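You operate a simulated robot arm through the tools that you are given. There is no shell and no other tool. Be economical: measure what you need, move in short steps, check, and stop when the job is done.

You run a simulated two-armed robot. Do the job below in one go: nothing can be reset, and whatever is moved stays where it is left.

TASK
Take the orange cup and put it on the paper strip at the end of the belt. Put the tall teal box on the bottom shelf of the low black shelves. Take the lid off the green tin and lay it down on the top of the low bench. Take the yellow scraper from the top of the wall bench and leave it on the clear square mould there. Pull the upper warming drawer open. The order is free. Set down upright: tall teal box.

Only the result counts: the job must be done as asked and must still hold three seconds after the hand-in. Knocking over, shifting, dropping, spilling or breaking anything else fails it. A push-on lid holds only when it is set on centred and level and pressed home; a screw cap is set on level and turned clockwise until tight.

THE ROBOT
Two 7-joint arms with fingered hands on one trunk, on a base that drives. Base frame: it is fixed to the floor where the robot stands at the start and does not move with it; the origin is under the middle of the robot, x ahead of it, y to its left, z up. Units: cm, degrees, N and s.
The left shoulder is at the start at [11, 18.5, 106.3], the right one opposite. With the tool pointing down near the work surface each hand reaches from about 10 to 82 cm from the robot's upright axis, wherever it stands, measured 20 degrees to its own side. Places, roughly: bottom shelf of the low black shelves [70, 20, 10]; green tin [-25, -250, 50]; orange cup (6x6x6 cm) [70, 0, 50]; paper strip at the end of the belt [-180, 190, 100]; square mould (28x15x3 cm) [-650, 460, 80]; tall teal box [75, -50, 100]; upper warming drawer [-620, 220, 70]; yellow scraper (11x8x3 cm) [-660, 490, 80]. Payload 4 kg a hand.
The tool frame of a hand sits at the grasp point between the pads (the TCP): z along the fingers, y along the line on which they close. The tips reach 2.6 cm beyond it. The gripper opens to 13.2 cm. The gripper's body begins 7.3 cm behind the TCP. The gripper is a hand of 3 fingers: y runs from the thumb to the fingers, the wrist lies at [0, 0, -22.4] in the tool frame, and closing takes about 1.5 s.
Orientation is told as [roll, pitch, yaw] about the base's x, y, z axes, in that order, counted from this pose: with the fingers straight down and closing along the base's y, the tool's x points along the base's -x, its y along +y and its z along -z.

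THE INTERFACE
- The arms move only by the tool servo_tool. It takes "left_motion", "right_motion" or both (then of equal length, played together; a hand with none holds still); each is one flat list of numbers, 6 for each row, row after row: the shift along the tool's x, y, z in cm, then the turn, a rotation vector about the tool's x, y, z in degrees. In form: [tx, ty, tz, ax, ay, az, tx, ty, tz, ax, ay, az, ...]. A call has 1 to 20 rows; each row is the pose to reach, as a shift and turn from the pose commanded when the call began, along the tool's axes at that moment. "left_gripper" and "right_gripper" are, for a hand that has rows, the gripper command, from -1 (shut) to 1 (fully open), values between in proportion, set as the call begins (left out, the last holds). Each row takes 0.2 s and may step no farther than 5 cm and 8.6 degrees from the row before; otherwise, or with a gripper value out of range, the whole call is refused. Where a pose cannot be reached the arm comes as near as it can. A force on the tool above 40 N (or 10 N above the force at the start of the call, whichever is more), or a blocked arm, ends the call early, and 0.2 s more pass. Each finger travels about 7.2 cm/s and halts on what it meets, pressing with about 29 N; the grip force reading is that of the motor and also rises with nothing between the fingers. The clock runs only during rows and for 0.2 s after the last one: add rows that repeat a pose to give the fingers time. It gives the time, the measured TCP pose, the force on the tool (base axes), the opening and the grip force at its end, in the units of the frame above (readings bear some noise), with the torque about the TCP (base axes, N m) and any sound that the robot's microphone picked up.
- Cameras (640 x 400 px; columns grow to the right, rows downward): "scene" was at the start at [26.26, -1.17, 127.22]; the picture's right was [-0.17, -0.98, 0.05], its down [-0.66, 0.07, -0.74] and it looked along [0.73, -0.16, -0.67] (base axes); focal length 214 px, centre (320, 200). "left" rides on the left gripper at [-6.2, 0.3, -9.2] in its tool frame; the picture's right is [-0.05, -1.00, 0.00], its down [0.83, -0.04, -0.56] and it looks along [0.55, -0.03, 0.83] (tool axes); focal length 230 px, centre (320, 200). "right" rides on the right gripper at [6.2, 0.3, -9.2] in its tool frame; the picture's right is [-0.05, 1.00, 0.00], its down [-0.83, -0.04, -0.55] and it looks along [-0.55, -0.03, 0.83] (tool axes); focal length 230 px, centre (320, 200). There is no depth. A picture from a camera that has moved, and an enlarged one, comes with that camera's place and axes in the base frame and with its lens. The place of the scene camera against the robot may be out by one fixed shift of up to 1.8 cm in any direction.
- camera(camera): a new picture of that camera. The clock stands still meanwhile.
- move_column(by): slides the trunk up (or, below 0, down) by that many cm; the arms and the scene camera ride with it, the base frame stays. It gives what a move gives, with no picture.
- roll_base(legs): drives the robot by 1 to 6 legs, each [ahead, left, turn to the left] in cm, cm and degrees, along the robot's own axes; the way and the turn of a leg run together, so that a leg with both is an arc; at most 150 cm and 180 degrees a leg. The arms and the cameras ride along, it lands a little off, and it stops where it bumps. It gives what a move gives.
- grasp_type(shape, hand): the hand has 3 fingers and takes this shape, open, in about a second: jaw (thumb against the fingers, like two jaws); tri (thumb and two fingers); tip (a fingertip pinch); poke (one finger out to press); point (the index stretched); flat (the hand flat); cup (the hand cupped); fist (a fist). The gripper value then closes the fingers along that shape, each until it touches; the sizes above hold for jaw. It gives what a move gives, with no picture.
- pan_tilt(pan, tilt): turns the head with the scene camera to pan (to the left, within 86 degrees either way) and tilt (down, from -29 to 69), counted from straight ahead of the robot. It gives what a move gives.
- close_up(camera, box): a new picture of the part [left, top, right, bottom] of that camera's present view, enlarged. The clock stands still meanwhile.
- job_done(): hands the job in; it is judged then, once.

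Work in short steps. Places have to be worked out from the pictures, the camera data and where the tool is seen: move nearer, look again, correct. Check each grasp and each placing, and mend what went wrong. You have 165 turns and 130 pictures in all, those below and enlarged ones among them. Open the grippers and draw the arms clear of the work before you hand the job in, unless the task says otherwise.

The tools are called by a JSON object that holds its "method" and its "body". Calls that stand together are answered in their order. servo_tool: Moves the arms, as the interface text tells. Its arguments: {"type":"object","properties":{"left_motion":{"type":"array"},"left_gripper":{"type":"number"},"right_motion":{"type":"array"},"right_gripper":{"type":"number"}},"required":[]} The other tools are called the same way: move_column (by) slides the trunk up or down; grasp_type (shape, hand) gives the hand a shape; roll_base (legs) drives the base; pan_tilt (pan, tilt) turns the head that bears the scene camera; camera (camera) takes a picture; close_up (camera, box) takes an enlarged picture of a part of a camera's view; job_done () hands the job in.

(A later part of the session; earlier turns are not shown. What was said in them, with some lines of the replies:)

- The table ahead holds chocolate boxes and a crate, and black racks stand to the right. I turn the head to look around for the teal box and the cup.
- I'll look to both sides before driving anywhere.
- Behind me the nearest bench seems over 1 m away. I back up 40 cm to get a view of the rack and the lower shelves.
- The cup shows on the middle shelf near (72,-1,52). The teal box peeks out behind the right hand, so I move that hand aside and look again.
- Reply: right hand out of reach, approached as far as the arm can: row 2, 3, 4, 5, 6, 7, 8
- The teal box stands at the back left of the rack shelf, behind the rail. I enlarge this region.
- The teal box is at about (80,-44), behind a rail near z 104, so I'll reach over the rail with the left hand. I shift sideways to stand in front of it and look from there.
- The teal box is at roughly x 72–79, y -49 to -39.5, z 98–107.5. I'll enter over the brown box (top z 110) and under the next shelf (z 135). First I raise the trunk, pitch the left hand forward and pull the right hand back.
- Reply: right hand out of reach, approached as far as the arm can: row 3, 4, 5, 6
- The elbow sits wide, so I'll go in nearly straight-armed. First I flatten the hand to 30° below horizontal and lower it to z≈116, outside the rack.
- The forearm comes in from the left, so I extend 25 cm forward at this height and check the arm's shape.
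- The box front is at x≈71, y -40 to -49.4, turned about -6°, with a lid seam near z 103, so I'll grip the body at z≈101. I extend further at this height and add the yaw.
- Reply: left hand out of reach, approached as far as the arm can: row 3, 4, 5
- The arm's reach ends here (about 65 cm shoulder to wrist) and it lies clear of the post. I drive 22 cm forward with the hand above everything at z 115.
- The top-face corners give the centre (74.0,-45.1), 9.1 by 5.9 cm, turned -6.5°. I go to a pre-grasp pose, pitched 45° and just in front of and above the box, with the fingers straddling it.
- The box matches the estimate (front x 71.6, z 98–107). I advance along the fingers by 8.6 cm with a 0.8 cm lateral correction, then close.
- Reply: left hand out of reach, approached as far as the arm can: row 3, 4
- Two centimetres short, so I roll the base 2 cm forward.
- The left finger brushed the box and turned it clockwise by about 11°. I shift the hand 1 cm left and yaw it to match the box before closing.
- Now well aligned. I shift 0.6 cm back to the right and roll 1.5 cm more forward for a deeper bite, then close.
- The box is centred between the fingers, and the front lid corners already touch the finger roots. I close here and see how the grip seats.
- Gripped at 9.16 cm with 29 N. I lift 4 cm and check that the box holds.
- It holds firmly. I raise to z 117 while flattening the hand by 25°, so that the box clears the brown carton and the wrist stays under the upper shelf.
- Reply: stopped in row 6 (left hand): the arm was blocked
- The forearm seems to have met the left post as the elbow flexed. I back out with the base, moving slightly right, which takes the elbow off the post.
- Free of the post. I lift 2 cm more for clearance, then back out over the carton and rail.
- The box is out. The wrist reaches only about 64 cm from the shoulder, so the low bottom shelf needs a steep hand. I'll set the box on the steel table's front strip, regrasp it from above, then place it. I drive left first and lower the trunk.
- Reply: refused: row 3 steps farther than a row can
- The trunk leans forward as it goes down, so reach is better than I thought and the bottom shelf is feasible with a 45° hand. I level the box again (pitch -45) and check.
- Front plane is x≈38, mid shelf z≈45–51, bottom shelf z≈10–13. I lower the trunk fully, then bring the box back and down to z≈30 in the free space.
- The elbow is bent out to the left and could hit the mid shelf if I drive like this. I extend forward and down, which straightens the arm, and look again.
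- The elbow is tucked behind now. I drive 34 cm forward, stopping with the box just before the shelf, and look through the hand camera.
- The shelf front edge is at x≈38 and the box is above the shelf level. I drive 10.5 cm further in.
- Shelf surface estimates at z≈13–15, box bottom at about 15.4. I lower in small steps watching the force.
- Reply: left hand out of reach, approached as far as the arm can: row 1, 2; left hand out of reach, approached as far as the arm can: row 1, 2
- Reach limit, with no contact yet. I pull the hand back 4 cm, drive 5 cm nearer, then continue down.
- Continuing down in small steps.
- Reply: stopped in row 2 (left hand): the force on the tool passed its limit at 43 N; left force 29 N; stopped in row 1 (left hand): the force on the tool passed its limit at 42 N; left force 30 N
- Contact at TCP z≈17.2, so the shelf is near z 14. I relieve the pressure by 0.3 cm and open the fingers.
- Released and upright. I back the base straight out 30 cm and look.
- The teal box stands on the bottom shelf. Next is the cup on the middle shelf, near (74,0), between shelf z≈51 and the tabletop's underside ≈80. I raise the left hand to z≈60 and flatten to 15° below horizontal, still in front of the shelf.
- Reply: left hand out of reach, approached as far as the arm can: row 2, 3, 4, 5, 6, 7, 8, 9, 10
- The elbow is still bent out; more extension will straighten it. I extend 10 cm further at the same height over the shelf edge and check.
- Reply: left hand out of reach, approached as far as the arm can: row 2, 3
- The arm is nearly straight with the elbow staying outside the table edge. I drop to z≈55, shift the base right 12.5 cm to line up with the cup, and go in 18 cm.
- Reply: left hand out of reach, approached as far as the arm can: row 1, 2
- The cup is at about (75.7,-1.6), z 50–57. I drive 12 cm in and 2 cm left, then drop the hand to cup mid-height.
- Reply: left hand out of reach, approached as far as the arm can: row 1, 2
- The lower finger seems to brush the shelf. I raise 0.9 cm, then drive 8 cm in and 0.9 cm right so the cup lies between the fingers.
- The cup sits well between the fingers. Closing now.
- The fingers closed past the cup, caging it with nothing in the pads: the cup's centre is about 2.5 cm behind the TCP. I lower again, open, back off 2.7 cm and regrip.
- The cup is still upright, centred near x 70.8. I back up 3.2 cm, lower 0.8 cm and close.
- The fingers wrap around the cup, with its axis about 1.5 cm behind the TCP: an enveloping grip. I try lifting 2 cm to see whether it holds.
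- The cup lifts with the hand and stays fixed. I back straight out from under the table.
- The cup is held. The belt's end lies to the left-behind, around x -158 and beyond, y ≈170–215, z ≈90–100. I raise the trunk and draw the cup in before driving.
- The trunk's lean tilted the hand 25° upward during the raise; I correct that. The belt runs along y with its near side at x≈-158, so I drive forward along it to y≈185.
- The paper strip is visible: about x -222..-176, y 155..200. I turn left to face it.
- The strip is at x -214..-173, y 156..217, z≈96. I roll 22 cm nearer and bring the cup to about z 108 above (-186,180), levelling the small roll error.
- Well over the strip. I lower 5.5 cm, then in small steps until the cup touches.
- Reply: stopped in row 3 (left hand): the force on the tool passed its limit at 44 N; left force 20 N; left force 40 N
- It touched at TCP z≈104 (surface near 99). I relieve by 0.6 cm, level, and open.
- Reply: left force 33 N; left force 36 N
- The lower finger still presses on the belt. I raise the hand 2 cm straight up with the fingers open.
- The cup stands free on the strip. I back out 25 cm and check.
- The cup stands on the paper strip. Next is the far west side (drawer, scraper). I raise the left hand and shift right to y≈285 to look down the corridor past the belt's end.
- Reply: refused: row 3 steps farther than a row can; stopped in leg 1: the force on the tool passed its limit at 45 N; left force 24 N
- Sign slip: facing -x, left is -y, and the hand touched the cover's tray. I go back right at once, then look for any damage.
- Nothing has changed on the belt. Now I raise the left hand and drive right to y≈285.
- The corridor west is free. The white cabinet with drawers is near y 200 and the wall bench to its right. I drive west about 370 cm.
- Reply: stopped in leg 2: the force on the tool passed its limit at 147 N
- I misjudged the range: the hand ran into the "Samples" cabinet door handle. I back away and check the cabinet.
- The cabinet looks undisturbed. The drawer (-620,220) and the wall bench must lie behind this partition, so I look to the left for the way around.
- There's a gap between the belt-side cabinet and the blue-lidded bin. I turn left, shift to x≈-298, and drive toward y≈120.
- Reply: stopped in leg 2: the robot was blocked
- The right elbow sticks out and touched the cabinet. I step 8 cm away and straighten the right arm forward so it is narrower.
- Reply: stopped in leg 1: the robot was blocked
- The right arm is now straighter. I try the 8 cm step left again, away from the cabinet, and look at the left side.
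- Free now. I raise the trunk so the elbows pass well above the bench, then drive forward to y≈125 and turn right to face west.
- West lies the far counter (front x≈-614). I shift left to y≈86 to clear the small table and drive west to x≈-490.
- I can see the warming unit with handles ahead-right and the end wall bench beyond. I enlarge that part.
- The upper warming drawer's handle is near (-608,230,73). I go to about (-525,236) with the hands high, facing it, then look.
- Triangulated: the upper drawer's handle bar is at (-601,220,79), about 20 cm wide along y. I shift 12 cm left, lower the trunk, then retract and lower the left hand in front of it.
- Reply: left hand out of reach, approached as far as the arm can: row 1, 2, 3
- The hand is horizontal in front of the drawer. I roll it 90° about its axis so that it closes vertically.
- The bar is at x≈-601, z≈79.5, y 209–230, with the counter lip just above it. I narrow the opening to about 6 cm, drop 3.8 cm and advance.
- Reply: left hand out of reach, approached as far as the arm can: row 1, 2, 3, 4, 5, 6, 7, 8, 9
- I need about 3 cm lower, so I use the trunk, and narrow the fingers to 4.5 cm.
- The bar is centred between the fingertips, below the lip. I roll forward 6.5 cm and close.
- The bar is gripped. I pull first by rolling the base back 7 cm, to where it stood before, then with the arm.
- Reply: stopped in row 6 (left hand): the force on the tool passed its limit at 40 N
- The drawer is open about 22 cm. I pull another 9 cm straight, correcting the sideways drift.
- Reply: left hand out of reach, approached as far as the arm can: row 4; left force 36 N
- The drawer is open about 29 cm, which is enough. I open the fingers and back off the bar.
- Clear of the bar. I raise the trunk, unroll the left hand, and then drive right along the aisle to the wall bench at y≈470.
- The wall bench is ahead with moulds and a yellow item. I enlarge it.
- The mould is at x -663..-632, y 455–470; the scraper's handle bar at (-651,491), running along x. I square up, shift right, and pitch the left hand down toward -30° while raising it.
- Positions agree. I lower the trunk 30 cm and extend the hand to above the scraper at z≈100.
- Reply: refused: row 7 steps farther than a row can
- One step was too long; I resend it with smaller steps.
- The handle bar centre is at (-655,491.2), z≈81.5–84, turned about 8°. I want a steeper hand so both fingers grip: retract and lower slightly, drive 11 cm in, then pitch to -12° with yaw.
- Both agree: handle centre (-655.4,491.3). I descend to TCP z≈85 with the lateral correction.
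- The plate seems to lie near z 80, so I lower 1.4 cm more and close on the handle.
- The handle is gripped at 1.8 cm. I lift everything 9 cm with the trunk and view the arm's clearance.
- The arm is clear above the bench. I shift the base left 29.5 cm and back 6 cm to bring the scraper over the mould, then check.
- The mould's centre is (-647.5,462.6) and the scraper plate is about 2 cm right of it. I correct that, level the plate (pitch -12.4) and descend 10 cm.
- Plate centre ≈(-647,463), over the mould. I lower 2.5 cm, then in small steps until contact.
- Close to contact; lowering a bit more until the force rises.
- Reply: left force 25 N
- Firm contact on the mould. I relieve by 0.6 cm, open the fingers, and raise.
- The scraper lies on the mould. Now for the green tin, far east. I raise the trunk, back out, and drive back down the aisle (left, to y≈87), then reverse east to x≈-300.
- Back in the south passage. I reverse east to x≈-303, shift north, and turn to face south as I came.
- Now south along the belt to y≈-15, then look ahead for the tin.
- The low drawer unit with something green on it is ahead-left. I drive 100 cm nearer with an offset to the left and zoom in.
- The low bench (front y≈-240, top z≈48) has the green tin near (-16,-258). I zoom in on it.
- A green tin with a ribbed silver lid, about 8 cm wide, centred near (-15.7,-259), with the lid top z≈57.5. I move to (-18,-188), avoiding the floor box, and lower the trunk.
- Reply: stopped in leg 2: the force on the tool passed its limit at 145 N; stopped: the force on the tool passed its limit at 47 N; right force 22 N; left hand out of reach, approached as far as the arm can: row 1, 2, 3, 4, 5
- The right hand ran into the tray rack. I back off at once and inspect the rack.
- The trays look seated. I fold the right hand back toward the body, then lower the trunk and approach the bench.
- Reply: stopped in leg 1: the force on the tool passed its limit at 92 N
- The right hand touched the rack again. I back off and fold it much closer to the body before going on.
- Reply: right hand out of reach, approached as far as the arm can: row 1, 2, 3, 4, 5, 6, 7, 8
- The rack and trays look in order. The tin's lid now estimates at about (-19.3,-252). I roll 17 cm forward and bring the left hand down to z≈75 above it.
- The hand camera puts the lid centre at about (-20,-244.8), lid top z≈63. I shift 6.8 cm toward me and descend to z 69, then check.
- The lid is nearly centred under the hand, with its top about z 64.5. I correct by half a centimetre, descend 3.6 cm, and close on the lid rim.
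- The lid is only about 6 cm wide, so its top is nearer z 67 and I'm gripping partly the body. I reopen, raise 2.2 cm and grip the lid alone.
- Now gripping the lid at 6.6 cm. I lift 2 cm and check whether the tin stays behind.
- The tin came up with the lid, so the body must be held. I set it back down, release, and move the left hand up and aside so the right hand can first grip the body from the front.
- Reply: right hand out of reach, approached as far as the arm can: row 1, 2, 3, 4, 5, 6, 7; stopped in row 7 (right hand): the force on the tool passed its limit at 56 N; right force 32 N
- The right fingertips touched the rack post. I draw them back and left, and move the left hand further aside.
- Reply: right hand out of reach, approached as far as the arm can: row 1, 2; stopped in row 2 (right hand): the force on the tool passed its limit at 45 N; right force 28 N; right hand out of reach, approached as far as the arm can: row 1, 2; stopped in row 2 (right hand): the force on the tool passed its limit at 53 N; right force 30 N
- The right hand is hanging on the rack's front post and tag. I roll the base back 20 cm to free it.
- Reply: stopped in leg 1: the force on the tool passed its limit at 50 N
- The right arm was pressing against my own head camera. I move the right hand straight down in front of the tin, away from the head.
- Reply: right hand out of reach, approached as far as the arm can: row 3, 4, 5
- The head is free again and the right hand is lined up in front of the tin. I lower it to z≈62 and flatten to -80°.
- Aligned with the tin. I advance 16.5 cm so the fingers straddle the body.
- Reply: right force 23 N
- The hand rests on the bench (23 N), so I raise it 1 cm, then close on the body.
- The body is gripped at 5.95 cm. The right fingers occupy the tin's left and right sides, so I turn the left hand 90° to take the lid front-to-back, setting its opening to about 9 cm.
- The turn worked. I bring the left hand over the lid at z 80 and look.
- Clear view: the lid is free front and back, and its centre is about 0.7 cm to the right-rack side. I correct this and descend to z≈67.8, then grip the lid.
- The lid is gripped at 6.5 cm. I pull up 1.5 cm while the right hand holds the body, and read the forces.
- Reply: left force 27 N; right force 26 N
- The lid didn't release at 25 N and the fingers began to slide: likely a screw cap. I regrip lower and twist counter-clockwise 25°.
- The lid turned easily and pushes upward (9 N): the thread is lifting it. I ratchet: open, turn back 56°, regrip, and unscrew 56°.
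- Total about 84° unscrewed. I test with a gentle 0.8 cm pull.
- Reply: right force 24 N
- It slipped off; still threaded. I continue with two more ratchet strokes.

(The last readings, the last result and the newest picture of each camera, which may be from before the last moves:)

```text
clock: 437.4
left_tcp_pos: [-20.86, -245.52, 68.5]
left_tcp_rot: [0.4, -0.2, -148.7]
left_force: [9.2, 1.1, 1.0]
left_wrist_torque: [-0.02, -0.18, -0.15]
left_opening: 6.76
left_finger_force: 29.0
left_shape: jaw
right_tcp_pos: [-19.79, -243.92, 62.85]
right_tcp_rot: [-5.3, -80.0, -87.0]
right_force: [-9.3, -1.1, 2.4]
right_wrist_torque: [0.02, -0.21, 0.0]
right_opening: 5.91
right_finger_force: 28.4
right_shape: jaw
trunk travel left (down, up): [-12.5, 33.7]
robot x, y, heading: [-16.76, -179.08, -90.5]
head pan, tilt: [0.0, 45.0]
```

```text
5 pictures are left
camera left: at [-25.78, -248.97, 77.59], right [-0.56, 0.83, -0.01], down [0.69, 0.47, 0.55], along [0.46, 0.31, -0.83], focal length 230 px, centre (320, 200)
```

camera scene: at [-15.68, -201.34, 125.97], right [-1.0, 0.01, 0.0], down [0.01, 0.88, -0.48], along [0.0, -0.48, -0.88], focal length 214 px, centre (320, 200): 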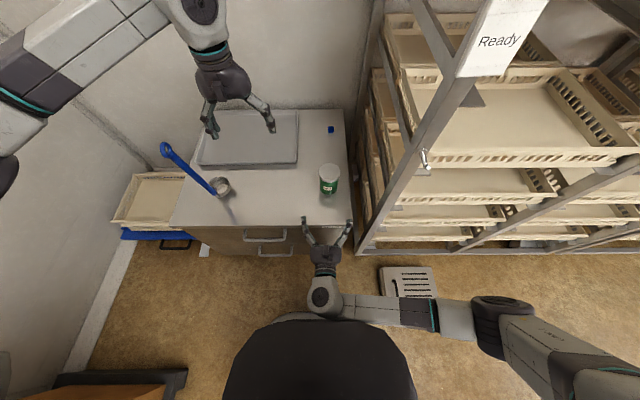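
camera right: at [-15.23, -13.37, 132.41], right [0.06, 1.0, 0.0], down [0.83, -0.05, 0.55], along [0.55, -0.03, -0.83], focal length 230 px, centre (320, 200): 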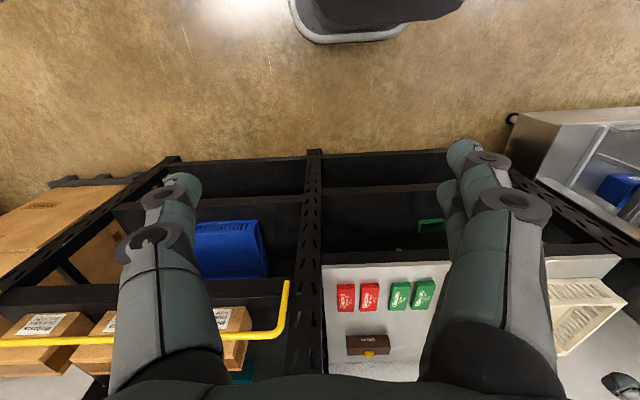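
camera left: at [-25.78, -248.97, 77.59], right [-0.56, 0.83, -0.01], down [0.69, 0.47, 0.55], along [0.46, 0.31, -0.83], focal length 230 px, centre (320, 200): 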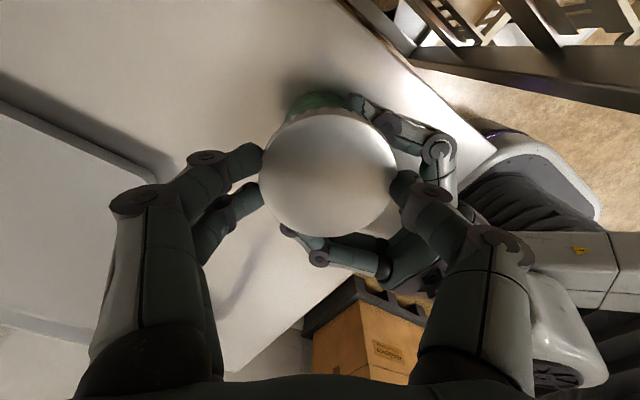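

The lid visibly rises (it looks larger, and the hand was pushed up). I do two more strokes, then try lifting.

{"method": "servo_tool", "body": {"left_motion": [0, 0, 0, 0, 0, 0, 0, 0, 0, 0, 0, 0, 0, 0, 0, 0, 0, 7, 0, 0, 0, 0, 0, 14, 0, 0, 0, 0, 0, 21, 0, 0, 0, 0, 0, 28, 0, 0, 0, 0, 0, 35, 0, 0, 0, 0, 0, 42, 0, 0, 0, 0, 0, 49, 0, 0, 0, 0, 0, 56, 0, 0, 0, 0, 0, 56], "left_gripper": 0.35}}

{"method": "servo_tool", "body": {"left_motion": [0, 0, 0, 0, 0, 0, 0, 0, 0, 0, 0, 0, 0, 0, 0, 0, 0, 0, 0, 0, 0, 0, 0, 0, 0, 0, 0, 0, 0, 0], "left_gripper": -1}}

{"method": "servo_tool", "body": {"left_motion": [0, 0, 0, 0, 0, -7, 0, 0, 0, 0, 0, -14, 0, 0, -0.05, 0, 0, -21, 0, 0, -0.1, 0, 0, -28, 0, 0, -0.15, 0, 0, -35, 0, 0, -0.2, 0, 0, -42, 0, 0, -0.25, 0, 0, -49, 0, 0, -0.3, 0, 0, -56, 0, 0, -0.3, 0, 0, -56]}}

{"method": "servo_tool", "body": {"left_motion": [0, 0, 0, 0, 0, 0, 0, 0, 0, 0, 0, 0, 0, 0, 0, 0, 0, 7, 0, 0, 0, 0, 0, 14, 0, 0, 0, 0, 0, 21, 0, 0, 0, 0, 0, 28, 0, 0, 0, 0, 0, 35, 0, 0, 0, 0, 0, 42, 0, 0, 0, 0, 0, 49, 0, 0, 0, 0, 0, 56, 0, 0, 0, 0, 0, 56], "left_gripper": 0.35}}

{"method": "servo_tool", "body": {"left_motion": [0, 0, 0, 0, 0, 0, 0, 0, 0, 0, 0, 0, 0, 0, 0, 0, 0, 0, 0, 0, 0, 0, 0, 0, 0, 0, 0, 0, 0, 0], "left_gripper": -1}}

{"method": "servo_tool", "body": {"left_motion": [0, 0, 0, 0, 0, -7, 0, 0, 0, 0, 0, -14, 0, 0, -0.05, 0, 0, -21, 0, 0, -0.1, 0, 0, -28, 0, 0, -0.15, 0, 0, -35, 0, 0, -0.2, 0, 0, -42, 0, 0, -0.25, 0, 0, -49, 0, 0, -0.3, 0, 0, -56, 0, 0, -0.3, 0, 0, -56]}}

{"method": "servo_tool", "body": {"left_motion": [0, 0, -0.3, 0, 0, 0, 0, 0, -0.6, 0, 0, 0]}}

```text
clock: 439.8
left_tcp_pos: [-20.82, -245.52, 68.23]
left_tcp_rot: [0.3, 0.4, 155.2]
left_force: [0.0, -0.8, 0.1]
left_wrist_torque: [-0.02, 0.01, 0.0]
left_opening: 8.88
left_finger_force: 0.0
left_shape: jaw
right_tcp_pos: [-19.69, -243.84, 62.79]
right_tcp_rot: [-5.2, -79.8, -87.1]
right_force: [0.0, 0.5, 1.0]
right_wrist_torque: [0.11, -0.03, -0.04]
right_opening: 5.87
right_finger_force: 28.9
right_shape: jaw
trunk travel left (down, up): [-12.5, 33.7]
robot x, y, heading: [-16.83, -179.22, -90.5]
head pan, tilt: [0.0, 45.0]
```

```text
clock: 441.0
left_tcp_pos: [-20.76, -245.54, 68.39]
left_tcp_rot: [0.3, 0.3, 155.2]
left_force: [0.7, 1.9, 16.3]
left_wrist_torque: [0.64, -0.29, 0.08]
left_opening: 6.31
left_finger_force: 29.1
left_shape: jaw
right_tcp_pos: [-19.75, -243.85, 62.89]
right_tcp_rot: [-5.4, -79.9, -86.9]
right_force: [0.4, -1.0, -4.7]
right_wrist_torque: [0.15, 0.12, -0.05]
right_opening: 5.83
right_finger_force: 28.8
right_shape: jaw
trunk travel left (down, up): [-12.5, 33.7]
robot x, y, heading: [-16.76, -179.5, -90.6]
head pan, tilt: [0.0, 45.0]
```

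```text
clock: 443.0
left_tcp_pos: [-20.56, -245.53, 68.5]
left_tcp_rot: [0.5, 0.1, -148.6]
left_force: [11.1, 0.6, 11.1]
left_wrist_torque: [0.36, -0.01, -0.33]
left_opening: 5.64
left_finger_force: 29.4
left_shape: jaw
right_tcp_pos: [-19.77, -243.79, 62.88]
right_tcp_rot: [-5.5, -80.0, -87.0]
right_force: [-10.7, -0.4, -0.6]
right_wrist_torque: [0.06, -0.45, 0.13]
right_opening: 5.92
right_finger_force: 29.2
right_shape: jaw
trunk travel left (down, up): [-12.5, 33.7]
robot x, y, heading: [-16.27, -179.56, -90.3]
head pan, tilt: [0.0, 45.0]
```

```text
clock: 445.4
left_tcp_pos: [-20.84, -245.46, 68.63]
left_tcp_rot: [0.3, 0.3, 155.2]
left_force: [-1.1, -0.6, -0.1]
left_wrist_torque: [-0.01, 0.03, 0.0]
left_opening: 8.87
left_finger_force: 0.1
left_shape: jaw
right_tcp_pos: [-19.71, -243.71, 62.92]
right_tcp_rot: [-5.2, -79.9, -87.0]
right_force: [1.8, -1.3, 2.9]
right_wrist_torque: [0.05, -0.06, -0.01]
right_opening: 5.84
right_finger_force: 29.0
right_shape: jaw
trunk travel left (down, up): [-12.5, 33.7]
robot x, y, heading: [-16.62, -179.27, -90.6]
head pan, tilt: [0.0, 45.0]
```

```text
clock: 446.6
left_tcp_pos: [-20.69, -245.48, 68.67]
left_tcp_rot: [0.5, 0.3, 155.1]
left_force: [-1.2, -3.6, 15.3]
left_wrist_torque: [-0.18, 0.12, 0.03]
left_opening: 5.29
left_finger_force: 28.5
left_shape: jaw
right_tcp_pos: [-19.7, -243.77, 62.79]
right_tcp_rot: [-5.3, -79.9, -86.9]
right_force: [1.4, -0.7, -3.5]
right_wrist_torque: [0.18, 0.04, 0.02]
right_opening: 5.83
right_finger_force: 28.8
right_shape: jaw
trunk travel left (down, up): [-12.5, 33.7]
robot x, y, heading: [-16.66, -179.43, -90.5]
head pan, tilt: [0.0, 45.0]
```

```text
clock: 448.6
left_tcp_pos: [-20.67, -245.47, 68.75]
left_tcp_rot: [0.4, -0.1, -148.7]
left_force: [9.5, -2.5, 5.6]
left_wrist_torque: [-0.22, -0.3, -0.38]
left_opening: 5.22
left_finger_force: 29.0
left_shape: jaw
right_tcp_pos: [-19.81, -243.87, 62.76]
right_tcp_rot: [-5.3, -79.9, -87.0]
right_force: [-8.9, 3.2, -1.5]
right_wrist_torque: [0.17, -0.27, 0.17]
right_opening: 5.89
right_finger_force: 28.6
right_shape: jaw
trunk travel left (down, up): [-12.5, 33.7]
robot x, y, heading: [-17.04, -179.06, -90.4]
head pan, tilt: [0.0, 45.0]
```

```text
clock: 449.2
left_tcp_pos: [-20.82, -245.56, 69.33]
left_tcp_rot: [0.3, 0.1, -148.7]
left_force: [8.8, 3.1, -5.5]
left_wrist_torque: [0.07, -0.13, 0.03]
left_opening: 5.03
left_finger_force: 29.3
left_shape: jaw
right_tcp_pos: [-19.68, -243.93, 62.81]
right_tcp_rot: [-4.9, -79.9, -87.3]
right_force: [-7.7, -2.6, 2.6]
right_wrist_torque: [0.01, -0.35, -0.14]
right_opening: 5.89
right_finger_force: 28.9
right_shape: jaw
trunk travel left (down, up): [-12.5, 33.7]
robot x, y, heading: [-16.69, -179.72, -90.3]
head pan, tilt: [0.0, 45.0]
```

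The opening shrank to about 5 cm, so either the tips are under the risen lid or riding on top. I look.

{"method": "camera", "body": {"camera": "left"}}

```text
4 pictures are left
camera left: at [-25.8, -249.04, 78.61], right [-0.56, 0.83, -0.01], down [0.69, 0.47, 0.56], along [0.46, 0.31, -0.83], focal length 230 px, centre (320, 200)
```

left: 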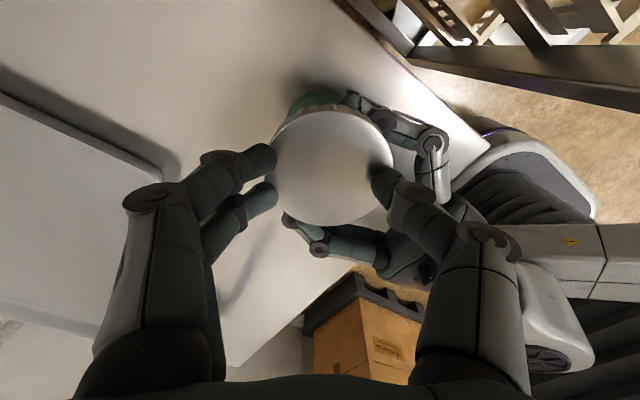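

The tips had slid onto the lid's top in the last strokes. I go lower (z≈67.7) and repeat two strokes without lifting.

{"method": "servo_tool", "body": {"left_motion": [0, 0, 0, 0, 0, 0, 0, 0, 0, 0, 0, 0, 0, 0, 0, 0, 0, 0, 0, 0, 0, 0, 0, 7, 0, 0, 0.5, 0, 0, 14, 0, 0, 1, 0, 0, 21, 0, 0, 1.5, 0, 0, 28, 0, 0, 1.6, 0, 0, 35, 0, 0, 1.6, 0, 0, 42, 0, 0, 1.6, 0, 0, 49, 0, 0, 1.6, 0, 0, 56, 0, 0, 1.6, 0, 0, 56], "left_gripper": 0.35}}

{"method": "servo_tool", "body": {"left_motion": [0, 0, 0, 0, 0, 0, 0, 0, 0, 0, 0, 0, 0, 0, 0, 0, 0, 0, 0, 0, 0, 0, 0, 0, 0, 0, 0, 0, 0, 0], "left_gripper": -1}}

{"method": "servo_tool", "body": {"left_motion": [0, 0, 0, 0, 0, -7, 0, 0, 0, 0, 0, -14, 0, 0, 0, 0, 0, -21, 0, 0, 0, 0, 0, -28, 0, 0, 0, 0, 0, -35, 0, 0, 0, 0, 0, -42, 0, 0, 0, 0, 0, -49, 0, 0, 0, 0, 0, -56, 0, 0, 0, 0, 0, -56]}}

{"method": "servo_tool", "body": {"left_motion": [0, 0, 0, 0, 0, 0, 0, 0, 0, 0, 0, 0, 0, 0, 0, 0, 0, 7, 0, 0, 0, 0, 0, 14, 0, 0, 0, 0, 0, 21, 0, 0, 0, 0, 0, 28, 0, 0, 0, 0, 0, 35, 0, 0, 0, 0, 0, 42, 0, 0, 0, 0, 0, 49, 0, 0, 0, 0, 0, 56, 0, 0, 0, 0, 0, 56], "left_gripper": 0.35}}

{"method": "servo_tool", "body": {"left_motion": [0, 0, 0, 0, 0, 0, 0, 0, 0, 0, 0, 0, 0, 0, 0, 0, 0, 0, 0, 0, 0, 0, 0, 0, 0, 0, 0, 0, 0, 0], "left_gripper": -1}}

{"method": "servo_tool", "body": {"left_motion": [0, 0, 0, 0, 0, -7, 0, 0, 0, 0, 0, -14, 0, 0, 0, 0, 0, -21, 0, 0, 0, 0, 0, -28, 0, 0, 0, 0, 0, -35, 0, 0, 0, 0, 0, -42, 0, 0, 0, 0, 0, -49, 0, 0, 0, 0, 0, -56, 0, 0, 0, 0, 0, -56]}}

```text
clock: 451.8
left_tcp_pos: [-20.86, -245.43, 67.89]
left_tcp_rot: [0.3, 0.3, 155.1]
left_force: [0.4, -0.7, 0.4]
left_wrist_torque: [0.0, 0.0, -0.01]
left_opening: 8.9
left_finger_force: 0.1
left_shape: jaw
right_tcp_pos: [-19.71, -243.87, 62.93]
right_tcp_rot: [-5.2, -79.8, -87.0]
right_force: [1.9, -0.1, 1.0]
right_wrist_torque: [0.09, -0.01, 0.0]
right_opening: 5.84
right_finger_force: 29.2
right_shape: jaw
trunk travel left (down, up): [-12.5, 33.7]
robot x, y, heading: [-16.87, -179.6, -90.4]
head pan, tilt: [0.0, 45.0]
```

```text
clock: 453.0
left_tcp_pos: [-20.83, -245.57, 67.79]
left_tcp_rot: [0.3, 0.3, 155.2]
left_force: [-0.4, 2.0, 1.7]
left_wrist_torque: [0.13, -0.01, 0.03]
left_opening: 6.59
left_finger_force: 29.0
left_shape: jaw
right_tcp_pos: [-19.79, -243.81, 62.77]
right_tcp_rot: [-5.2, -79.9, -87.0]
right_force: [-0.1, -2.2, -0.3]
right_wrist_torque: [0.08, 0.04, -0.06]
right_opening: 5.82
right_finger_force: 29.2
right_shape: jaw
trunk travel left (down, up): [-12.5, 33.7]
robot x, y, heading: [-16.54, -179.71, -90.6]
head pan, tilt: [0.0, 45.0]
```

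```text
clock: 455.0
left_tcp_pos: [-20.7, -245.63, 67.67]
left_tcp_rot: [0.5, 0.0, -148.6]
left_force: [9.5, 6.3, 6.1]
left_wrist_torque: [0.28, -0.03, -0.23]
left_opening: 6.52
left_finger_force: 29.1
left_shape: jaw
right_tcp_pos: [-19.77, -243.82, 62.9]
right_tcp_rot: [-5.4, -79.9, -86.9]
right_force: [-8.4, -7.5, -0.9]
right_wrist_torque: [0.11, -0.26, 0.08]
right_opening: 5.85
right_finger_force: 28.6
right_shape: jaw
trunk travel left (down, up): [-12.5, 33.7]
robot x, y, heading: [-16.45, -179.07, -90.6]
head pan, tilt: [0.0, 45.0]
```

```text
clock: 457.4
left_tcp_pos: [-20.62, -245.42, 67.85]
left_tcp_rot: [0.4, 0.3, 155.2]
left_force: [-0.5, -0.1, 0.0]
left_wrist_torque: [-0.03, -0.02, 0.02]
left_opening: 8.9
left_finger_force: 0.0
left_shape: jaw
right_tcp_pos: [-19.78, -243.91, 62.78]
right_tcp_rot: [-5.2, -79.9, -87.0]
right_force: [0.5, 0.5, 1.0]
right_wrist_torque: [0.09, 0.0, -0.04]
right_opening: 5.84
right_finger_force: 29.2
right_shape: jaw
trunk travel left (down, up): [-12.5, 33.7]
robot x, y, heading: [-16.82, -179.36, -90.6]
head pan, tilt: [0.0, 45.0]
```

```text
clock: 458.6
left_tcp_pos: [-20.66, -245.35, 67.87]
left_tcp_rot: [0.4, 0.3, 155.2]
left_force: [-0.9, 0.4, 0.1]
left_wrist_torque: [0.02, 0.02, 0.03]
left_opening: 6.74
left_finger_force: 29.0
left_shape: jaw
right_tcp_pos: [-19.68, -243.9, 62.92]
right_tcp_rot: [-5.2, -79.9, -87.1]
right_force: [0.9, -0.2, 1.2]
right_wrist_torque: [0.07, 0.01, 0.02]
right_opening: 5.83
right_finger_force: 29.0
right_shape: jaw
trunk travel left (down, up): [-12.5, 33.7]
robot x, y, heading: [-16.69, -179.22, -90.4]
head pan, tilt: [0.0, 45.0]
```

```text
clock: 460.6
left_tcp_pos: [-20.65, -245.52, 67.89]
left_tcp_rot: [0.5, 0.1, -148.5]
left_force: [6.9, 2.2, -0.4]
left_wrist_torque: [0.05, -0.13, -0.08]
left_opening: 6.72
left_finger_force: 29.3
left_shape: jaw
right_tcp_pos: [-19.88, -243.9, 62.81]
right_tcp_rot: [-5.3, -79.8, -87.0]
right_force: [-5.7, -2.8, 0.8]
right_wrist_torque: [0.07, -0.15, -0.02]
right_opening: 5.85
right_finger_force: 29.1
right_shape: jaw
trunk travel left (down, up): [-12.5, 33.7]
robot x, y, heading: [-16.65, -179.33, -90.3]
head pan, tilt: [0.0, 45.0]
```

Grip is solid at 6.7 cm. I test a 0.7 cm lift.

{"method": "servo_tool", "body": {"left_motion": [0, 0, -0.35, 0, 0, 0, 0, 0, -0.7, 0, 0, 0]}}

```text
clock: 461.2
left_tcp_pos: [-20.72, -245.56, 68.47]
left_tcp_rot: [0.4, 0.1, -148.7]
left_force: [7.7, 0.9, -2.9]
left_wrist_torque: [-0.03, -0.11, -0.1]
left_opening: 6.71
left_finger_force: 29.1
left_shape: jaw
right_tcp_pos: [-19.78, -243.9, 62.83]
right_tcp_rot: [-5.2, -79.9, -87.2]
right_force: [-7.5, -2.1, 1.8]
right_wrist_torque: [0.08, -0.24, 0.0]
right_opening: 5.85
right_finger_force: 29.7
right_shape: jaw
trunk travel left (down, up): [-12.5, 33.7]
robot x, y, heading: [-16.82, -179.58, -90.6]
head pan, tilt: [0.0, 45.0]
```

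The lid rises with only 3 N: it's free. I lift 4 cm more.

{"method": "servo_tool", "body": {"left_motion": [0, 0, -1, 0, 0, 0, 0, 0, -2, 0, 0, 0, 0, 0, -4, 0, 0, 0, 0, 0, -4, 0, 0, 0]}}

{"method": "camera", "body": {"camera": "scene"}}

```text
clock: 462.2
left_tcp_pos: [-20.91, -245.51, 72.74]
left_tcp_rot: [0.4, -0.2, -148.7]
left_force: [-0.2, 0.5, -0.9]
left_wrist_torque: [0.01, -0.01, 0.03]
left_opening: 6.71
left_finger_force: 29.3
left_shape: jaw
right_tcp_pos: [-19.71, -243.86, 62.77]
right_tcp_rot: [-5.2, -79.9, -87.1]
right_force: [1.3, -0.7, 2.0]
right_wrist_torque: [0.04, 0.0, -0.02]
right_opening: 5.82
right_finger_force: 29.3
right_shape: jaw
trunk travel left (down, up): [-12.5, 33.7]
robot x, y, heading: [-16.89, -179.39, -90.0]
head pan, tilt: [0.0, 45.0]
```

```text
3 pictures are left
camera scene: at [-15.66, -201.36, 125.95], right [-1.0, 0.01, 0.0], down [0.01, 0.88, -0.48], along [0.0, -0.48, -0.88], focal length 214 px, centre (320, 200)
```

scene: 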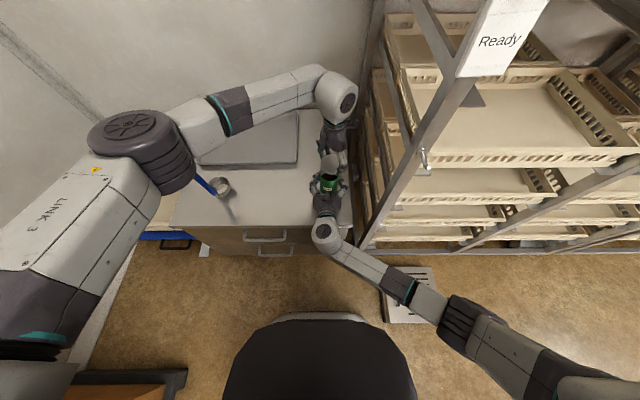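

The lid is off and the tin body stays in the right hand. I carry the lid to the free bench spot near (0,-242) and lower it toward z≈62.

{"method": "servo_tool", "body": {"left_motion": [0, 0, -2, 0, 0, 0, 3.9, 1.6, -2, 0, 0, 0, 7.9, 3.2, -2, 0, 0, 0, 11.8, 4.7, -2, 0, 0, 0, 15.8, 6.3, -2, 0, 0, 0, 19.7, 7.9, -2, 0, 0, 0, 19.7, 7.9, 2, 0, 0, 0, 19.7, 7.9, 6, 0, 0, 0, 19.7, 7.9, 10, 0, 0, 0, 19.7, 7.9, 10, 0, 0, 0]}}

{"method": "servo_tool", "body": {"left_motion": [0, 0, 0.6, 0, 0, 0, 0, 0, 1.2, 0, 0, 0]}}

{"method": "servo_tool", "body": {"left_motion": [0, 0, 0.4, 0, 0, 0, 0, 0, 0.8, 0, 0, 0]}}

{"method": "servo_tool", "body": {"left_motion": [0, 0, 0.4, 0, 0, 0, 0, 0, 0.8, 0, 0, 0]}}

```text
clock: 464.4
left_tcp_pos: [0.33, -241.95, 62.57]
left_tcp_rot: [0.5, -0.1, -148.9]
left_force: [0.5, -0.1, -0.4]
left_wrist_torque: [0.0, 0.03, -0.01]
left_opening: 6.7
left_finger_force: 29.5
left_shape: jaw
right_tcp_pos: [-19.72, -243.76, 62.8]
right_tcp_rot: [-5.3, -79.9, -87.0]
right_force: [-1.0, -0.8, 2.3]
right_wrist_torque: [0.05, 0.06, 0.02]
right_opening: 5.85
right_finger_force: 29.0
right_shape: jaw
trunk travel left (down, up): [-12.5, 33.7]
robot x, y, heading: [-16.48, -179.68, -90.3]
head pan, tilt: [0.0, 45.0]
```

```text
clock: 465.0
left_tcp_pos: [0.39, -242.18, 61.41]
left_tcp_rot: [0.4, 0.1, -148.7]
left_force: [-0.3, 0.4, -0.5]
left_wrist_torque: [0.0, -0.01, -0.01]
left_opening: 6.72
left_finger_force: 29.1
left_shape: jaw
right_tcp_pos: [-19.7, -243.88, 62.68]
right_tcp_rot: [-5.2, -79.8, -86.9]
right_force: [-0.7, -0.7, 1.5]
right_wrist_torque: [0.01, 0.03, -0.01]
right_opening: 5.83
right_finger_force: 29.0
right_shape: jaw
trunk travel left (down, up): [-12.5, 33.7]
robot x, y, heading: [-17.0, -179.69, -90.4]
head pan, tilt: [0.0, 45.0]
```

```text
clock: 465.6
left_tcp_pos: [0.33, -241.99, 60.57]
left_tcp_rot: [0.3, -0.1, -148.8]
left_force: [-0.5, 0.2, 0.2]
left_wrist_torque: [0.02, -0.03, 0.03]
left_opening: 6.72
left_finger_force: 29.0
left_shape: jaw
right_tcp_pos: [-19.8, -243.84, 62.71]
right_tcp_rot: [-5.2, -79.9, -86.9]
right_force: [0.5, -0.8, 2.2]
right_wrist_torque: [0.05, 0.07, 0.01]
right_opening: 5.81
right_finger_force: 29.2
right_shape: jaw
trunk travel left (down, up): [-12.5, 33.7]
robot x, y, heading: [-16.65, -179.42, -90.2]
head pan, tilt: [0.0, 45.0]
```

```text
clock: 466.2
left_tcp_pos: [0.36, -242.24, 59.66]
left_tcp_rot: [0.5, 0.0, -148.8]
left_force: [-0.1, -0.4, 0.0]
left_wrist_torque: [0.01, 0.0, 0.0]
left_opening: 6.7
left_finger_force: 28.7
left_shape: jaw
right_tcp_pos: [-19.73, -243.96, 62.8]
right_tcp_rot: [-5.2, -80.0, -87.0]
right_force: [0.3, -0.3, 2.8]
right_wrist_torque: [0.08, 0.02, 0.0]
right_opening: 5.85
right_finger_force: 29.3
right_shape: jaw
trunk travel left (down, up): [-12.5, 33.7]
robot x, y, heading: [-16.6, -179.56, -90.5]
head pan, tilt: [0.0, 45.0]
```

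No contact yet; I continue down in small steps.

{"method": "servo_tool", "body": {"left_motion": [0, 0, 0.4, 0, 0, 0, 0, 0, 0.8, 0, 0, 0]}}

{"method": "servo_tool", "body": {"left_motion": [0, 0, 0.35, 0, 0, 0, 0, 0, 0.7, 0, 0, 0]}}

{"method": "servo_tool", "body": {"left_motion": [0, 0, 0.35, 0, 0, 0, 0, 0, 0.7, 0, 0, 0]}}

```text
clock: 466.8
left_tcp_pos: [0.34, -242.16, 59.16]
left_tcp_rot: [0.5, 0.0, -148.8]
left_force: [0.2, -0.1, 0.0]
left_wrist_torque: [0.01, -0.02, 0.0]
left_opening: 6.69
left_finger_force: 29.0
left_shape: jaw
right_tcp_pos: [-19.85, -243.71, 62.82]
right_tcp_rot: [-5.2, -79.9, -87.0]
right_force: [-0.3, -0.2, 1.7]
right_wrist_torque: [0.06, 0.02, 0.01]
right_opening: 5.85
right_finger_force: 29.4
right_shape: jaw
trunk travel left (down, up): [-12.5, 33.7]
robot x, y, heading: [-16.54, -179.31, -90.6]
head pan, tilt: [0.0, 45.0]
```

```text
clock: 467.4
left_tcp_pos: [0.38, -242.22, 58.61]
left_tcp_rot: [0.7, -0.3, -148.7]
left_force: [4.7, 1.4, 20.6]
left_wrist_torque: [0.16, -0.02, -0.07]
left_opening: 6.64
left_finger_force: 29.0
left_shape: jaw
right_tcp_pos: [-19.7, -243.66, 62.92]
right_tcp_rot: [-5.3, -80.0, -86.9]
right_force: [0.1, 0.2, -1.5]
right_wrist_torque: [0.03, 0.01, 0.02]
right_opening: 5.85
right_finger_force: 28.9
right_shape: jaw
trunk travel left (down, up): [-12.5, 33.7]
robot x, y, heading: [-16.28, -179.26, -90.4]
head pan, tilt: [0.0, 45.0]
```

```text
clock: 467.9
left_tcp_pos: [0.19, -242.58, 58.54]
left_tcp_rot: [0.7, -0.6, -148.6]
left_force: [3.5, 5.9, 22.7]
left_wrist_torque: [0.34, 0.02, -0.01]
left_opening: 6.62
left_finger_force: 29.0
left_shape: jaw
right_tcp_pos: [-19.68, -243.7, 62.93]
right_tcp_rot: [-5.0, -80.0, -87.1]
right_force: [0.6, 0.1, -1.0]
right_wrist_torque: [0.06, 0.01, -0.01]
right_opening: 5.8
right_finger_force: 28.9
right_shape: jaw
trunk travel left (down, up): [-12.5, 33.7]
robot x, y, heading: [-16.85, -179.48, -89.9]
head pan, tilt: [0.0, 45.0]
stopped in row 2 (left hand): the force on the tool passed its limit at 43 N (the readings are from after the stop); the commanded pose is now the measured one
```

Contact at z≈58.9. I relieve, open the left hand and lift it clear; then open the right hand and draw it straight back from the tin.

{"method": "servo_tool", "body": {"left_motion": [0, 0, -0.3, 0, 0, 0, 0, 0, -0.3, 0, 0, 0]}}

{"method": "servo_tool", "body": {"left_motion": [0, 0, 0, 0, 0, 0, 0, 0, 0, 0, 0, 0, 0, 0, 0, 0, 0, 0, 0, 0, 0, 0, 0, 0], "left_gripper": 0.5}}

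{"method": "servo_tool", "body": {"left_motion": [0, 0, -4, 0, 0, 0, 0, 0, -8, 0, 0, 0, 0, 0, -12, 0, 0, 0, 0, 0, -16, 0, 0, 0, 0, 0, -20, 0, 0, 0]}}

{"method": "servo_tool", "body": {"right_motion": [0, 0, 0, 0, 0, 0, 0, 0, 0, 0, 0, 0, 0, 0, 0, 0, 0, 0, 0, 0, 0, 0, 0, 0, 0, 0, 0, 0, 0, 0], "right_gripper": 1}}

{"method": "close_up", "body": {"camera": "scene", "box": [190, 120, 390, 240]}}

```text
clock: 468.5
left_tcp_pos: [0.19, -242.41, 58.58]
left_tcp_rot: [0.8, -0.3, -148.7]
left_force: [0.4, -2.4, 10.7]
left_wrist_torque: [-0.15, -0.07, -0.05]
left_opening: 6.59
left_finger_force: 28.5
left_shape: jaw
right_tcp_pos: [-19.8, -243.79, 62.85]
right_tcp_rot: [-5.2, -80.0, -87.0]
right_force: [-0.2, -0.9, 1.8]
right_wrist_torque: [0.04, 0.05, 0.0]
right_opening: 5.84
right_finger_force: 29.5
right_shape: jaw
trunk travel left (down, up): [-12.5, 33.7]
robot x, y, heading: [-16.78, -179.23, -90.3]
head pan, tilt: [0.0, 45.0]
```

```text
clock: 469.5
left_tcp_pos: [0.2, -242.35, 58.72]
left_tcp_rot: [0.6, -0.3, -148.7]
left_force: [3.5, -3.3, 14.2]
left_wrist_torque: [0.57, 0.31, -0.07]
left_opening: 9.83
left_finger_force: 0.0
left_shape: jaw
right_tcp_pos: [-19.75, -243.76, 62.92]
right_tcp_rot: [-5.4, -80.0, -87.0]
right_force: [0.8, 0.5, 1.3]
right_wrist_torque: [0.02, 0.06, 0.02]
right_opening: 5.84
right_finger_force: 29.2
right_shape: jaw
trunk travel left (down, up): [-12.5, 33.7]
robot x, y, heading: [-16.49, -179.38, -90.2]
head pan, tilt: [0.0, 45.0]
```

```text
clock: 470.7
left_tcp_pos: [0.43, -242.32, 78.69]
left_tcp_rot: [0.6, -0.2, -148.6]
left_force: [-0.8, 0.2, 0.0]
left_wrist_torque: [0.0, 0.02, 0.05]
left_opening: 9.89
left_finger_force: 0.2
left_shape: jaw
right_tcp_pos: [-19.74, -243.77, 62.83]
right_tcp_rot: [-5.3, -79.9, -86.9]
right_force: [0.8, -2.8, 5.2]
right_wrist_torque: [0.06, 0.05, 0.02]
right_opening: 5.81
right_finger_force: 29.4
right_shape: jaw
trunk travel left (down, up): [-12.5, 33.7]
robot x, y, heading: [-16.76, -179.31, -90.4]
head pan, tilt: [0.0, 45.0]
```

```text
clock: 471.9
left_tcp_pos: [0.45, -242.43, 78.51]
left_tcp_rot: [0.5, -0.3, -148.6]
left_force: [0.4, -0.1, 0.2]
left_wrist_torque: [-0.01, 0.04, 0.02]
left_opening: 9.89
left_finger_force: 0.1
left_shape: jaw
right_tcp_pos: [-19.72, -243.94, 62.87]
right_tcp_rot: [-5.2, -79.9, -87.0]
right_force: [-0.1, 0.0, 0.1]
right_wrist_torque: [0.04, -0.01, 0.01]
right_opening: 13.18
right_finger_force: 0.0
right_shape: jaw
trunk travel left (down, up): [-12.5, 33.7]
robot x, y, heading: [-16.49, -179.62, -90.4]
head pan, tilt: [0.0, 45.0]
```

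```text
3.20 times, centred on (290, 180) of scene
camera zoom: at [-15.65, -201.34, 125.96], right [-1.0, 0.01, 0.0], down [0.01, 0.88, -0.48], along [0.0, -0.48, -0.88], focal length 686 px, centre (416, 264)
```

zoom: 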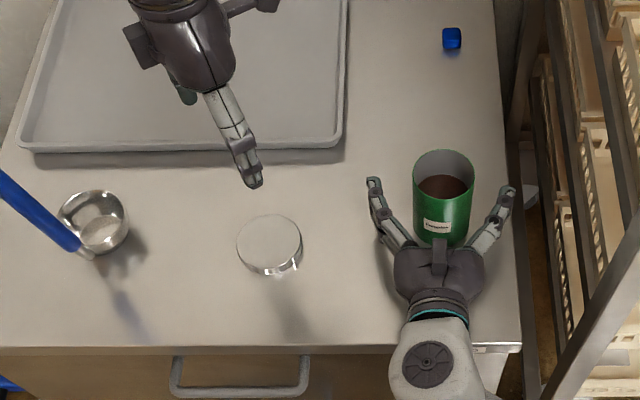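

The lid lies flat on the bench and the open tin stands upright. I back the base straight out 35 cm and take a last look.

{"method": "roll_base", "body": {"legs": [[-15, 0, 0], [-25, 0, 0]]}}

{"method": "camera", "body": {"camera": "scene"}}

```text
clock: 474.7
left_tcp_pos: [1.2, -202.08, 78.51]
left_tcp_rot: [0.6, -0.4, -148.0]
left_force: [0.0, -0.1, 0.4]
left_wrist_torque: [-0.04, 0.03, -0.01]
left_opening: 9.91
left_finger_force: 0.1
left_shape: jaw
right_tcp_pos: [-18.96, -203.67, 62.88]
right_tcp_rot: [-5.3, -79.9, -86.2]
right_force: [0.0, 0.8, 0.2]
right_wrist_torque: [0.02, -0.01, 0.02]
right_opening: 13.17
right_finger_force: 0.0
right_shape: jaw
trunk travel left (down, up): [-12.5, 33.7]
robot x, y, heading: [-16.38, -139.09, -89.9]
head pan, tilt: [0.0, 45.0]
```

```text
1 pictures are left
camera scene: at [-15.35, -161.18, 125.98], right [-1.0, 0.0, 0.0], down [0.0, 0.88, -0.48], along [0.0, -0.48, -0.88], focal length 214 px, centre (320, 200)
```

scene: 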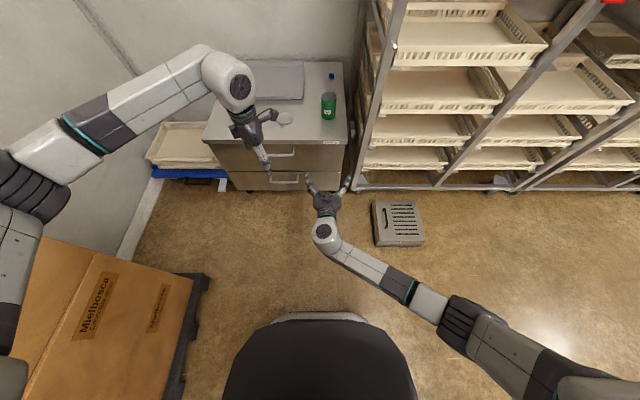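

The tin stands upright and open, the lid lies on the low bench, and both arms are clear with open grippers. I hand in.

{"method": "job_done", "body": {}}

```text
The job is handed in.
```

I did all five parts, but my hands and right elbow bumped a few other things on the way, and I can't be sure nothing shifted.

- **Cup:** the orange cup stands on the paper strip at the end of the belt.
- **Teal box:** it stands upright on the bottom shelf of the low black shelves.
- **Tin lid:** it was a screw cap. I unscrewed it and laid it flat on the low bench; the open tin is still upright.
- **Scraper:** the yellow scraper lies on the clear square mould.
- **Warming drawer:** the upper drawer is open about 29 cm.

**Bumps:** I hit the "Samples" cabinet door at up to 147 N and the tray rack at up to 145 N. I also touched the tray by the belt cover, and my forearm pressed against a rack post while I was taking the teal box. Later pictures showed nothing visibly out of place, but a shift of a centimetre or two could have gone unseen.
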